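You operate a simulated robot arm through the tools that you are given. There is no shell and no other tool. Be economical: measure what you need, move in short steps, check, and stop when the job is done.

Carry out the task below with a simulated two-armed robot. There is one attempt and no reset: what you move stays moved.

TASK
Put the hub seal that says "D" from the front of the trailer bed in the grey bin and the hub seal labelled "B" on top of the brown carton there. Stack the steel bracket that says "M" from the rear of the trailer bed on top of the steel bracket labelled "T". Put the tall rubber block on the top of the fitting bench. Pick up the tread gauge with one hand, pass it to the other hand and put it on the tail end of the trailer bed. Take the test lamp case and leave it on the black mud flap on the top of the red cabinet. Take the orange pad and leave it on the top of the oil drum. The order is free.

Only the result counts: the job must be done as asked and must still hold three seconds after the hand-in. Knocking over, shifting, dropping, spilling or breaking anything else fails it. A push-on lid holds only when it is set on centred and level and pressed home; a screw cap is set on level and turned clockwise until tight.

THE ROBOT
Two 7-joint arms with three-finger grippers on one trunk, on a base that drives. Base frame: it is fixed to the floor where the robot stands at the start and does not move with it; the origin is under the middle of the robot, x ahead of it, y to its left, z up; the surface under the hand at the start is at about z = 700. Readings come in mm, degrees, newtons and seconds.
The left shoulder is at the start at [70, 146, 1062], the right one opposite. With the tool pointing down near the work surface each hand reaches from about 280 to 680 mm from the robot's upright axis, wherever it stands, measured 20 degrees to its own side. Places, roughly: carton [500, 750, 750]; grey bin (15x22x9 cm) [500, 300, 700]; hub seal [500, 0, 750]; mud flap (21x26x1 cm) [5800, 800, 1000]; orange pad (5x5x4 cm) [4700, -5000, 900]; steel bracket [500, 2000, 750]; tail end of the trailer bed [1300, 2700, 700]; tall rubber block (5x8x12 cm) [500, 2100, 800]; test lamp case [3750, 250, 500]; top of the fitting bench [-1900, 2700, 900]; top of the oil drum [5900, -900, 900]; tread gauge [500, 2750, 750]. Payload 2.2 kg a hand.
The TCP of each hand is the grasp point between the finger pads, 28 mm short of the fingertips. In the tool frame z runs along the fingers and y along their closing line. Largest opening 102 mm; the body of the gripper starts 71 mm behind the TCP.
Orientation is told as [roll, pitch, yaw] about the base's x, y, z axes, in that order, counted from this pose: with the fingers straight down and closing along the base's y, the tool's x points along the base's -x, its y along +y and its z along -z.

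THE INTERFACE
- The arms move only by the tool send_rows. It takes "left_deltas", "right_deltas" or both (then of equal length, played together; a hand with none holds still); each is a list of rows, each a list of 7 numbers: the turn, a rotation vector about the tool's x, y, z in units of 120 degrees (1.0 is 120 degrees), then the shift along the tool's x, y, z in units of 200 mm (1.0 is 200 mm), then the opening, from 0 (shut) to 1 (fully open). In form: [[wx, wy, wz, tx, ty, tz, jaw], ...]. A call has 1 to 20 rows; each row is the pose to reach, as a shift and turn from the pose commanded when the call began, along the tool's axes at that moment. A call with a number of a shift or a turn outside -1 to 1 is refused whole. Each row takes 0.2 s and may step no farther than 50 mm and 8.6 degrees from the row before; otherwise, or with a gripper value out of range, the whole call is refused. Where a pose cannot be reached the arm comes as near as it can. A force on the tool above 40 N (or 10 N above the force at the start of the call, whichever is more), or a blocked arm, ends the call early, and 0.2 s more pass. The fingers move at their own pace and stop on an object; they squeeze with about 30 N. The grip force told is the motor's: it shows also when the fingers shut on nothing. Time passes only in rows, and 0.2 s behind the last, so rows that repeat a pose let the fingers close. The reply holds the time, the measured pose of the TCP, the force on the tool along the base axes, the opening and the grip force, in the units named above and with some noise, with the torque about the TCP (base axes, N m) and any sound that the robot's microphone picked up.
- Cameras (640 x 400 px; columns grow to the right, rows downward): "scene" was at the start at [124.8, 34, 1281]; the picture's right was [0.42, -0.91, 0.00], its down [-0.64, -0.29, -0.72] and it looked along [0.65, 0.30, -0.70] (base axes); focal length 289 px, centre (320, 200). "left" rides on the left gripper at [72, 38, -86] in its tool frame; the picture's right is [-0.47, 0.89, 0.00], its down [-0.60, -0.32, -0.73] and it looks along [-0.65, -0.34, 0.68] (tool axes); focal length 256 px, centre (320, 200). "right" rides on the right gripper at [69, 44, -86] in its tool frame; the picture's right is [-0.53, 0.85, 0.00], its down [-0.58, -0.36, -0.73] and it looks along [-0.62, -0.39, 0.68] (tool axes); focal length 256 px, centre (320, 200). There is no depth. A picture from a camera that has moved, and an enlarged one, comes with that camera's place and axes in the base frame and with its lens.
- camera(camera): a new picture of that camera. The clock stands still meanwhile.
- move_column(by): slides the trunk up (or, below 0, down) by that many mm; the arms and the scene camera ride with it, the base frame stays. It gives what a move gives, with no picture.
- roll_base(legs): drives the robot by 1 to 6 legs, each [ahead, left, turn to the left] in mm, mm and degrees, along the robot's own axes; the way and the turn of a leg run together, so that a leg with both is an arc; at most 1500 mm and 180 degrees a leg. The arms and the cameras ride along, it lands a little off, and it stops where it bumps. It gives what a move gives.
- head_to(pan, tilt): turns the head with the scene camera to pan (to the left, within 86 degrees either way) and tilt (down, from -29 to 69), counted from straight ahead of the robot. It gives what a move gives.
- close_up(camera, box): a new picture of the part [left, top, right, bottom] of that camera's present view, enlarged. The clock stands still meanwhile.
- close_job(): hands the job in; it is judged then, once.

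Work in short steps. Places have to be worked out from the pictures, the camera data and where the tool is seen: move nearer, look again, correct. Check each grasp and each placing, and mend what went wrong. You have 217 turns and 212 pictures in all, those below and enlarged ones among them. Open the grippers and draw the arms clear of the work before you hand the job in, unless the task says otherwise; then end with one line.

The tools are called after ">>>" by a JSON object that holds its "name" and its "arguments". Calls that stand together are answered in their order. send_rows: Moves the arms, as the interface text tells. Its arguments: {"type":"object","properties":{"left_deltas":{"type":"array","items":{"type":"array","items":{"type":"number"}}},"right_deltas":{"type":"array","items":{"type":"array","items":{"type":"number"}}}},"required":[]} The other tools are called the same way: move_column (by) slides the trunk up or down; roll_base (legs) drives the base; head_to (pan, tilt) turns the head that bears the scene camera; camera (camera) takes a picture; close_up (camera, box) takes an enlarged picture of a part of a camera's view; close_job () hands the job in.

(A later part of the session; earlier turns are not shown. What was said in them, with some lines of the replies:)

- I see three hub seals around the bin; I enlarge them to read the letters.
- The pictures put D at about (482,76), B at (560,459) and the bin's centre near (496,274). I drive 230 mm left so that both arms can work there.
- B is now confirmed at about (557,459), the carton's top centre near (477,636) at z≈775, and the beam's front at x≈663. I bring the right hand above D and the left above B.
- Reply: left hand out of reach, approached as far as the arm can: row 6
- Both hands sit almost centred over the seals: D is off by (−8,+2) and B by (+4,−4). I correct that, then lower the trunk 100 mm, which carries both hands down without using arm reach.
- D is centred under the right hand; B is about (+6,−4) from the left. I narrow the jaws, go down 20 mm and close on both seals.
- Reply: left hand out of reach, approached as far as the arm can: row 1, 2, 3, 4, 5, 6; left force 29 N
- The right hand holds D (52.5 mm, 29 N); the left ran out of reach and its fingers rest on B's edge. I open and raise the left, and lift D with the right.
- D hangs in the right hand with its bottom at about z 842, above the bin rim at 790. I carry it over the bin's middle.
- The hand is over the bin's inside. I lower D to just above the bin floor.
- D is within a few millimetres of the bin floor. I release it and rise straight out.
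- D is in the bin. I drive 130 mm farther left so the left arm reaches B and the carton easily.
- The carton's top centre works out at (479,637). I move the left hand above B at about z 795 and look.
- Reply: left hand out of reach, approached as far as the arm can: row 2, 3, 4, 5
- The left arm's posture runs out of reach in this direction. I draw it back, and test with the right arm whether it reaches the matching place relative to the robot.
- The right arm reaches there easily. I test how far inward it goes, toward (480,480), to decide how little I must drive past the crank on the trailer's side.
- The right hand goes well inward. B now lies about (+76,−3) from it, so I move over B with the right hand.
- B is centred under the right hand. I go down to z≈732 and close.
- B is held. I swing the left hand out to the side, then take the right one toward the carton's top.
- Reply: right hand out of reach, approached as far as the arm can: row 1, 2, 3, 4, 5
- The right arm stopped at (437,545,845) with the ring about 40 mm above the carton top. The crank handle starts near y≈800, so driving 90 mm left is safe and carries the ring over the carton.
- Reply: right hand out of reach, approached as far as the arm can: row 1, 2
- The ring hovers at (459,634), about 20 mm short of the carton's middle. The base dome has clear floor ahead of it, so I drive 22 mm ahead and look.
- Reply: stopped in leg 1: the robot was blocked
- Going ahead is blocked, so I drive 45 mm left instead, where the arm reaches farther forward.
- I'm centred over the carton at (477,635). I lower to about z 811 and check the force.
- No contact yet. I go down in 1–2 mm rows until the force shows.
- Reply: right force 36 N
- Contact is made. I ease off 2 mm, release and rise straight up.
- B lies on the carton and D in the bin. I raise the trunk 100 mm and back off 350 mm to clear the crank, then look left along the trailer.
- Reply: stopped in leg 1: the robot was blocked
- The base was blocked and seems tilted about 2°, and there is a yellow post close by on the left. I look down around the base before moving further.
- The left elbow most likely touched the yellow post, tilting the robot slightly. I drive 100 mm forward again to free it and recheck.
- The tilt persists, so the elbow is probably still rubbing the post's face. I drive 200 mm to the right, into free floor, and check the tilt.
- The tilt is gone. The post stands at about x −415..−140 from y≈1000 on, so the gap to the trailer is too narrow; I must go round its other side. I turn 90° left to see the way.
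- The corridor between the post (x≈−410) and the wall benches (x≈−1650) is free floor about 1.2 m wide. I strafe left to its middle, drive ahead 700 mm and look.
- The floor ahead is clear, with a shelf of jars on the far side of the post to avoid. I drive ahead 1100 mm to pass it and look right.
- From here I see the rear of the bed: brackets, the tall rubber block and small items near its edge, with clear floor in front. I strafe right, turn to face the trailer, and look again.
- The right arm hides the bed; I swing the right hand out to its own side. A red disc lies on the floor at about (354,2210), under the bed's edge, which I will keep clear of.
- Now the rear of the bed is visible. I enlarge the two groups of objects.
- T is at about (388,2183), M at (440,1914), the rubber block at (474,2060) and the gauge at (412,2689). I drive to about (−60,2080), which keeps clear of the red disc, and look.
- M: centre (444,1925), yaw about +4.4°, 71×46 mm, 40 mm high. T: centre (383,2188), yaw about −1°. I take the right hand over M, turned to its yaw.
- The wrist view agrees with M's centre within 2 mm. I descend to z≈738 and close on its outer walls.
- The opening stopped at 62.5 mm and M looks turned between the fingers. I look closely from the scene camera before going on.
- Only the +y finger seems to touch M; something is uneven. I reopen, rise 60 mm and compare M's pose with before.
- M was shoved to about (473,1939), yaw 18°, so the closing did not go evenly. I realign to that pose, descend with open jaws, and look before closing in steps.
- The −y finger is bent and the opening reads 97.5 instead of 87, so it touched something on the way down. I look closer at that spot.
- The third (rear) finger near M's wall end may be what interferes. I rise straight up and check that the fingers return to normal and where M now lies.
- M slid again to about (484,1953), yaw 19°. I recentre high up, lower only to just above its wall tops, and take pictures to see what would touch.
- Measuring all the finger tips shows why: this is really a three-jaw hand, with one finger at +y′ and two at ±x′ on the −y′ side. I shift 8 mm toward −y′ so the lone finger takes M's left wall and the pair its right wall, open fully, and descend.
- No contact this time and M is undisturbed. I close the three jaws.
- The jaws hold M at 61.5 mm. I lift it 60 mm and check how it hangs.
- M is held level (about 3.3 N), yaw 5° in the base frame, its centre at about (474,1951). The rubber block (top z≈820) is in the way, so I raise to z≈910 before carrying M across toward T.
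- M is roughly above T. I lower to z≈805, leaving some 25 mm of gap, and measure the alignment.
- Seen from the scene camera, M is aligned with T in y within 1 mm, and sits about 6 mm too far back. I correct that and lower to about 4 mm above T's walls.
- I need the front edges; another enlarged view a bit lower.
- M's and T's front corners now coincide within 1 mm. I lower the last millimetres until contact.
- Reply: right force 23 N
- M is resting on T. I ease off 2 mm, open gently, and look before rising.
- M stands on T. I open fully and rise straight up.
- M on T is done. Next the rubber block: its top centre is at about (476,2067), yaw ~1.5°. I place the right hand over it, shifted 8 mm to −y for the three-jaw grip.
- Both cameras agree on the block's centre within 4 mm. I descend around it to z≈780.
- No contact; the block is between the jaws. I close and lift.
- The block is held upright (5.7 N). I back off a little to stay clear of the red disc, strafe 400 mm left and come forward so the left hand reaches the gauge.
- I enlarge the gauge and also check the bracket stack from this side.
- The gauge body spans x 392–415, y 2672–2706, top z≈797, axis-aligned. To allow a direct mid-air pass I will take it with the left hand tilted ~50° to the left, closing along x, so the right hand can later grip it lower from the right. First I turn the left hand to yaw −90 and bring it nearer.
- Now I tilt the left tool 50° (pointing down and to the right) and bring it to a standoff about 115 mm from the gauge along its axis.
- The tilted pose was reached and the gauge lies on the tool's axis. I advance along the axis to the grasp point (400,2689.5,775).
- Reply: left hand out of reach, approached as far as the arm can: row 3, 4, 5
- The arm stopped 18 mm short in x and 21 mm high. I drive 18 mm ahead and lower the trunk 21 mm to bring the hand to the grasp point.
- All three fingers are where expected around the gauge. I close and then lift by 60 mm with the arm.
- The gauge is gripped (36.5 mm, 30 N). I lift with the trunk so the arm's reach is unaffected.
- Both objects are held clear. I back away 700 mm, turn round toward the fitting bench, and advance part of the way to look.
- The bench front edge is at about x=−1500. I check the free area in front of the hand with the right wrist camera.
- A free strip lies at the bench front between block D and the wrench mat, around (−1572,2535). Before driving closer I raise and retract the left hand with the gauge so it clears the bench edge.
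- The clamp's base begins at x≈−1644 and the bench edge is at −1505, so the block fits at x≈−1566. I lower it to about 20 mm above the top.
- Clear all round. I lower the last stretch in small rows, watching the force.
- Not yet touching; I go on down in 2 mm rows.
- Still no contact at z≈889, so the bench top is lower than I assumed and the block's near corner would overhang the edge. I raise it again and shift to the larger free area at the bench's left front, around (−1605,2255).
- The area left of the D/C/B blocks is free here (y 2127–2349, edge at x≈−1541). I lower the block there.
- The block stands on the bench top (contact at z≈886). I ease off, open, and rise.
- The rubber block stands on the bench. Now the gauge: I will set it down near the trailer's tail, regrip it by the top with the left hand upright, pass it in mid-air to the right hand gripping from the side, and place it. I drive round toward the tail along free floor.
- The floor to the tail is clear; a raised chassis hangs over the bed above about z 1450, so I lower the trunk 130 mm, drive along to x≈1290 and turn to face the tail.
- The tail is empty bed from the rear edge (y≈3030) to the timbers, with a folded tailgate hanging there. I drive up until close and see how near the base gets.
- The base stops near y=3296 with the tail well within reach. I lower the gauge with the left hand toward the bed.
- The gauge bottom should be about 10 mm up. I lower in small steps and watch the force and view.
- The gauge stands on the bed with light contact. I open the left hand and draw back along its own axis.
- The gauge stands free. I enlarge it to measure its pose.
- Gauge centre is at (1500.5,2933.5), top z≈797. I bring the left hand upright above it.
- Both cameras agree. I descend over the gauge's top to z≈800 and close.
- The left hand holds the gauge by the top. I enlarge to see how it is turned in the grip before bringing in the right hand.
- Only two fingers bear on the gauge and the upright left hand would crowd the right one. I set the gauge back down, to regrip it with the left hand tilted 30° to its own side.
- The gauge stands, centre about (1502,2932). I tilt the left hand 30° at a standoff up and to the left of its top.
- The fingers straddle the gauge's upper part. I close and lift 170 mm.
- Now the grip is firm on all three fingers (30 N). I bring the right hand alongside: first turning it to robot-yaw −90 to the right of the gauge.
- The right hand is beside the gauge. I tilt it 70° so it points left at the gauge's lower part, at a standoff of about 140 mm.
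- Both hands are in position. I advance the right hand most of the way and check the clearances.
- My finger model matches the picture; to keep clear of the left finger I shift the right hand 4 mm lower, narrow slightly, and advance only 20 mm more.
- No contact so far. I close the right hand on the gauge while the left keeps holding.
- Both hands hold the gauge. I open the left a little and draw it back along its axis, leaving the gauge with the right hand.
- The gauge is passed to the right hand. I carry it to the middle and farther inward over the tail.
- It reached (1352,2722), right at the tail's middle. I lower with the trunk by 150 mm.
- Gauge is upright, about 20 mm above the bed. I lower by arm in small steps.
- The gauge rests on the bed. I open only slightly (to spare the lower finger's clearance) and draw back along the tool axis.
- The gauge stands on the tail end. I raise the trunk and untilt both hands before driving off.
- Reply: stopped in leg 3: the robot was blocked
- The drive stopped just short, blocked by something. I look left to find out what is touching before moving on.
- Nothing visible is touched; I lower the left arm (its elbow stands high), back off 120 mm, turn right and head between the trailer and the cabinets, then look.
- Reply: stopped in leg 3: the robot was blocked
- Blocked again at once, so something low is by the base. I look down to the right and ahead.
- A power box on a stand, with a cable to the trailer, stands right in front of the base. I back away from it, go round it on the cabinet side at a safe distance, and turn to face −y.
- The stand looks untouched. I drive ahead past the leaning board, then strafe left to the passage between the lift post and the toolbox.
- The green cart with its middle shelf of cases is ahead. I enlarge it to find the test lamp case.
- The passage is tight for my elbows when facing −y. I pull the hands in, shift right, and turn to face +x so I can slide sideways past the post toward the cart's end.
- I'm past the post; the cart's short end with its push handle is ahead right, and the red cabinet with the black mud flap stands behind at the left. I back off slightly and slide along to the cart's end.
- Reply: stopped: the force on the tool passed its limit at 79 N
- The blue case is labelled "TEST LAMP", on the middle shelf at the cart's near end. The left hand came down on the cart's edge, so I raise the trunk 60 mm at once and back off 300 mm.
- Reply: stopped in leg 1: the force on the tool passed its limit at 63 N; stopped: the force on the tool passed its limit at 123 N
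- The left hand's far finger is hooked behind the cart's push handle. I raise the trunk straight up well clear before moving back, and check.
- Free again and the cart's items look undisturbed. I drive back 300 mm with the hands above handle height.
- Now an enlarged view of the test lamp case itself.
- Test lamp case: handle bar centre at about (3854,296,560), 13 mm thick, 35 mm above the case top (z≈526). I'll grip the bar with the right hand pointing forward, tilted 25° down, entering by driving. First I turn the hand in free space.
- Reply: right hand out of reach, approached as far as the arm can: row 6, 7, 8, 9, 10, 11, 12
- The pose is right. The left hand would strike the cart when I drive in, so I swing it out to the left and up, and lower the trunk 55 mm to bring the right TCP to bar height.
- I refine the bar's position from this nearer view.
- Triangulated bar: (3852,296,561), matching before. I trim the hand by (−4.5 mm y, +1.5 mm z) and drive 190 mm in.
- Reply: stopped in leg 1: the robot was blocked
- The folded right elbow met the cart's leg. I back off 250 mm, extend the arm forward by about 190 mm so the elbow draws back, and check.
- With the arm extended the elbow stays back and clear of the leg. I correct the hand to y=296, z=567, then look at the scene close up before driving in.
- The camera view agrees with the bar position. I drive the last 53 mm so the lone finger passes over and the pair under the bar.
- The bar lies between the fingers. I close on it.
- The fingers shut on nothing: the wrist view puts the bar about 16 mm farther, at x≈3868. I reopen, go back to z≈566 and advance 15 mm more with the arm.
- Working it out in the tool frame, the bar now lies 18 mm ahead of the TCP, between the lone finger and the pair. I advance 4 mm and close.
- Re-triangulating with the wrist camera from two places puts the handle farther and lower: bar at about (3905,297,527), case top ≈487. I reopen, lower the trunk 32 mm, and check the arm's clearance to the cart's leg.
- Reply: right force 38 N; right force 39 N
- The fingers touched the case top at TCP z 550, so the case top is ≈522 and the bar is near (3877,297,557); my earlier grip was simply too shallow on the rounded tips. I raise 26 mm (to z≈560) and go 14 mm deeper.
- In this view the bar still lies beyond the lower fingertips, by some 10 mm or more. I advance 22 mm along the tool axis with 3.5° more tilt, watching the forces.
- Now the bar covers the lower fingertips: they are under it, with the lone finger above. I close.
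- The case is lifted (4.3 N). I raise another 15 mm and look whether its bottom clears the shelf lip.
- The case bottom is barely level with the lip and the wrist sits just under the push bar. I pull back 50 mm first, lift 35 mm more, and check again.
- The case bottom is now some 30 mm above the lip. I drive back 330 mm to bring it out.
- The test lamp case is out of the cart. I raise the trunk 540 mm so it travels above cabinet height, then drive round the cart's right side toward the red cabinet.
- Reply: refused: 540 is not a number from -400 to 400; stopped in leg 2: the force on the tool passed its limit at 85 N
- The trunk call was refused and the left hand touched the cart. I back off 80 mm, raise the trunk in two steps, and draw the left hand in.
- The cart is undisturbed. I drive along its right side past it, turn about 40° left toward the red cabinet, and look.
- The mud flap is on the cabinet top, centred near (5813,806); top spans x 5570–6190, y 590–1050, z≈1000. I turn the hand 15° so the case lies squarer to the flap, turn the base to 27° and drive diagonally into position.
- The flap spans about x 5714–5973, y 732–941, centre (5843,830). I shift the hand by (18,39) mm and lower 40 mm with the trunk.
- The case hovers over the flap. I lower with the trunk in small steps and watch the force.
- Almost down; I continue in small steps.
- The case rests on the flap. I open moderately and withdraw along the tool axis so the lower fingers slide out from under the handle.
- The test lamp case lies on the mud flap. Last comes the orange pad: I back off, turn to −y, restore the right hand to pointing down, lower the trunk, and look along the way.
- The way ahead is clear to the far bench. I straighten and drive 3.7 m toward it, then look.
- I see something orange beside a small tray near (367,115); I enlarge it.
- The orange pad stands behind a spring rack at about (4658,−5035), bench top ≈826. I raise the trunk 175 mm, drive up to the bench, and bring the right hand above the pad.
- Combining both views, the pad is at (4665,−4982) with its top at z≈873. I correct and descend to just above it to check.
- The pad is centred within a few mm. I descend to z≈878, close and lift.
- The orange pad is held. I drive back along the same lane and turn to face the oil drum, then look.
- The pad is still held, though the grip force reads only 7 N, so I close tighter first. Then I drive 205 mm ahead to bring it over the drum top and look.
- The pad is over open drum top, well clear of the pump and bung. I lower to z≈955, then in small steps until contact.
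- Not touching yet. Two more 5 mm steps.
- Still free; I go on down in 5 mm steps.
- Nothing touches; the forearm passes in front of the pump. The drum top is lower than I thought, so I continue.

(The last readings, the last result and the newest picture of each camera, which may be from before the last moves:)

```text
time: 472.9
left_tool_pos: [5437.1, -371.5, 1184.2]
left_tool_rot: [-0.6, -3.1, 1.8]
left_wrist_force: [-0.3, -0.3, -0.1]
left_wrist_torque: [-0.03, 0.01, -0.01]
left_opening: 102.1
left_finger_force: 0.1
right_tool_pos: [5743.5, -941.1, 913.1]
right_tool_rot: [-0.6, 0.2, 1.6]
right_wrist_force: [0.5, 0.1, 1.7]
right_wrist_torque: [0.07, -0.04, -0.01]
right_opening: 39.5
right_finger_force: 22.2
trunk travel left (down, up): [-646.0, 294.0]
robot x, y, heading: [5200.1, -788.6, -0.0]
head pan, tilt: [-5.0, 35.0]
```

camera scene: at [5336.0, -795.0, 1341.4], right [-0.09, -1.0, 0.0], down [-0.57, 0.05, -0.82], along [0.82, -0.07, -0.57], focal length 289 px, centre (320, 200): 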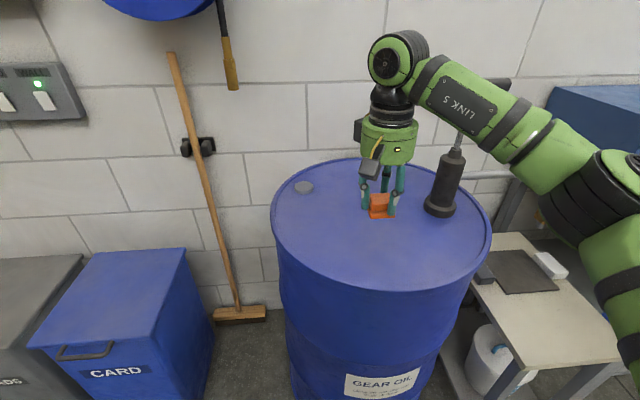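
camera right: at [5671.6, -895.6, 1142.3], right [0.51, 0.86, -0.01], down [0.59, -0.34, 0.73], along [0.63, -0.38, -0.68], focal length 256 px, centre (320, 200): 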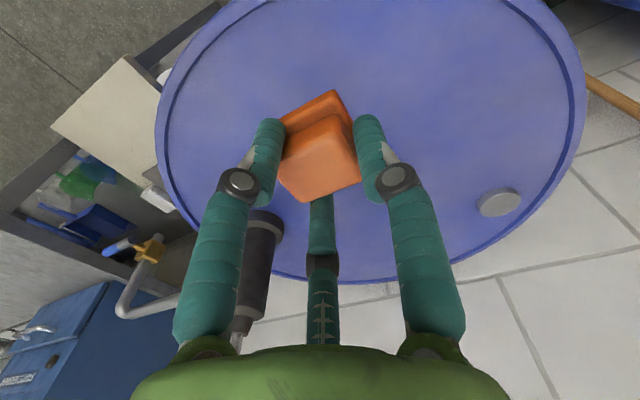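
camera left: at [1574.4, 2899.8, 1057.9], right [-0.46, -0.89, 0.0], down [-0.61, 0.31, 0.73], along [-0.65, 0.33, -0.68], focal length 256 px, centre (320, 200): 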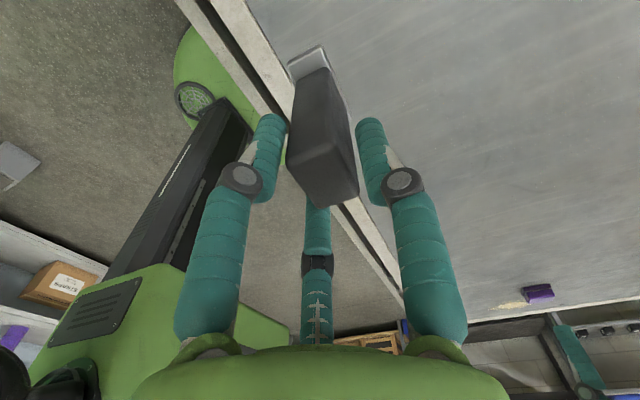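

Contact begins at z≈913. I press 1 mm more, open and rise.

>>> {"name": "send_rows", "arguments": {"right_deltas": [[0, 0, 0, 0, 0, 0.006, 0.1], [0, 0, 0, 0, 0, 0.004, 0.45], [0, 0, 0, 0, 0, 0.002, 0.7], [0, 0, 0, 0, 0, 0, 0.95], [0, 0, 0, 0, 0, 0, 1], [0, 0, 0, 0, 0, -0.15, 1], [0, 0, 0, 0, 0, -0.35, 1], [0, 0, 0, 0, 0, -0.55, 1], [0, 0, 0, 0, 0, -0.75, 1], [0, 0, 0, 0, 0, -0.95, 1]]}}

>>> {"name": "roll_base", "arguments": {"legs": [[-300, 0, 0]]}}

>>> {"name": "camera", "arguments": {"camera": "scene"}}

```text
time: 475.1
left_tool_pos: [5436.2, -369.5, 1184.1]
left_tool_rot: [-0.6, -3.3, 1.8]
left_wrist_force: [0.1, 0.5, 0.1]
left_wrist_torque: [0.01, -0.02, -0.01]
left_opening: 102.2
left_finger_force: 0.1
right_tool_pos: [5740.8, -937.5, 1102.5]
right_tool_rot: [-0.8, 0.1, 1.7]
right_wrist_force: [-0.1, -0.5, 0.5]
right_wrist_torque: [0.0, -0.01, 0.02]
right_opening: 102.2
right_finger_force: 0.0
trunk travel left (down, up): [-646.0, 294.0]
robot x, y, heading: [5195.5, -787.7, -0.5]
head pan, tilt: [-5.0, 35.0]
```

```text
time: 477.2
left_tool_pos: [5132.9, -370.1, 1182.8]
left_tool_rot: [-0.5, -3.2, 1.7]
left_wrist_force: [-0.1, 1.0, 0.5]
left_wrist_torque: [0.01, 0.01, -0.02]
left_opening: 101.8
left_finger_force: 0.1
right_tool_pos: [5439.2, -938.0, 1101.1]
right_tool_rot: [-0.8, 0.3, 1.7]
right_wrist_force: [0.2, 0.4, 0.1]
right_wrist_torque: [-0.02, 0.0, 0.02]
right_opening: 102.2
right_finger_force: 0.1
trunk travel left (down, up): [-646.0, 294.0]
robot x, y, heading: [4895.4, -785.6, -0.2]
head pan, tilt: [-5.0, 35.0]
```

```text
9 pictures are left
camera scene: at [5033.1, -793.9, 1341.1], right [-0.09, -1.0, 0.0], down [-0.57, 0.05, -0.82], along [0.82, -0.07, -0.57], focal length 289 px, centre (320, 200)
```

scene: 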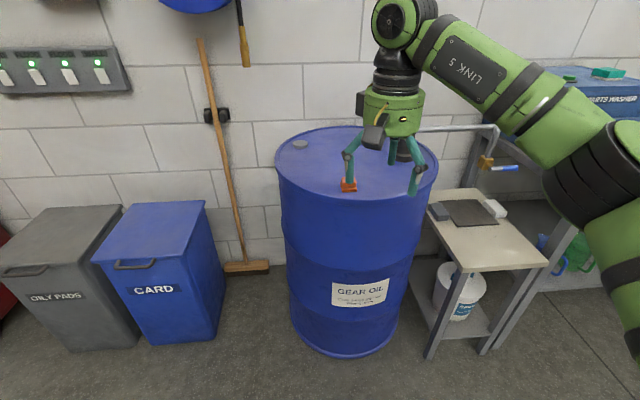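

I check the pad on the drum close up.

>>> {"name": "close_up", "arguments": {"camera": "scene", "box": [310, 150, 390, 200]}}

```text
8.00 times, centred on (350, 175) of scene
camera zoom: at [5033.1, -793.9, 1341.1], right [-0.09, -1.0, 0.0], down [-0.57, 0.05, -0.82], along [0.82, -0.07, -0.57], focal length 2316 px, centre (80, 400)
```

zoom: 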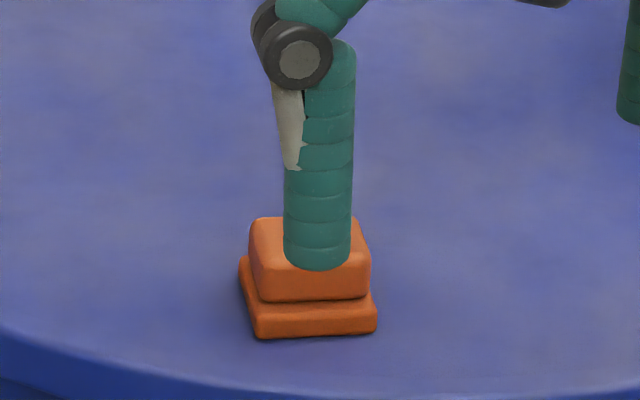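

The orange pad sits on the oil drum and all the jobs are placed. The grippers are open and the arms clear, so I hand in.

>>> {"name": "close_job", "arguments": {}}

```text
The job is handed in.
```

All the items are placed and the job is handed in; earlier, the left hand twice bumped the cart that held the lamp case and the base touched the power box stand at the trailer's tail, and neither looked moved or upset in the pictures.
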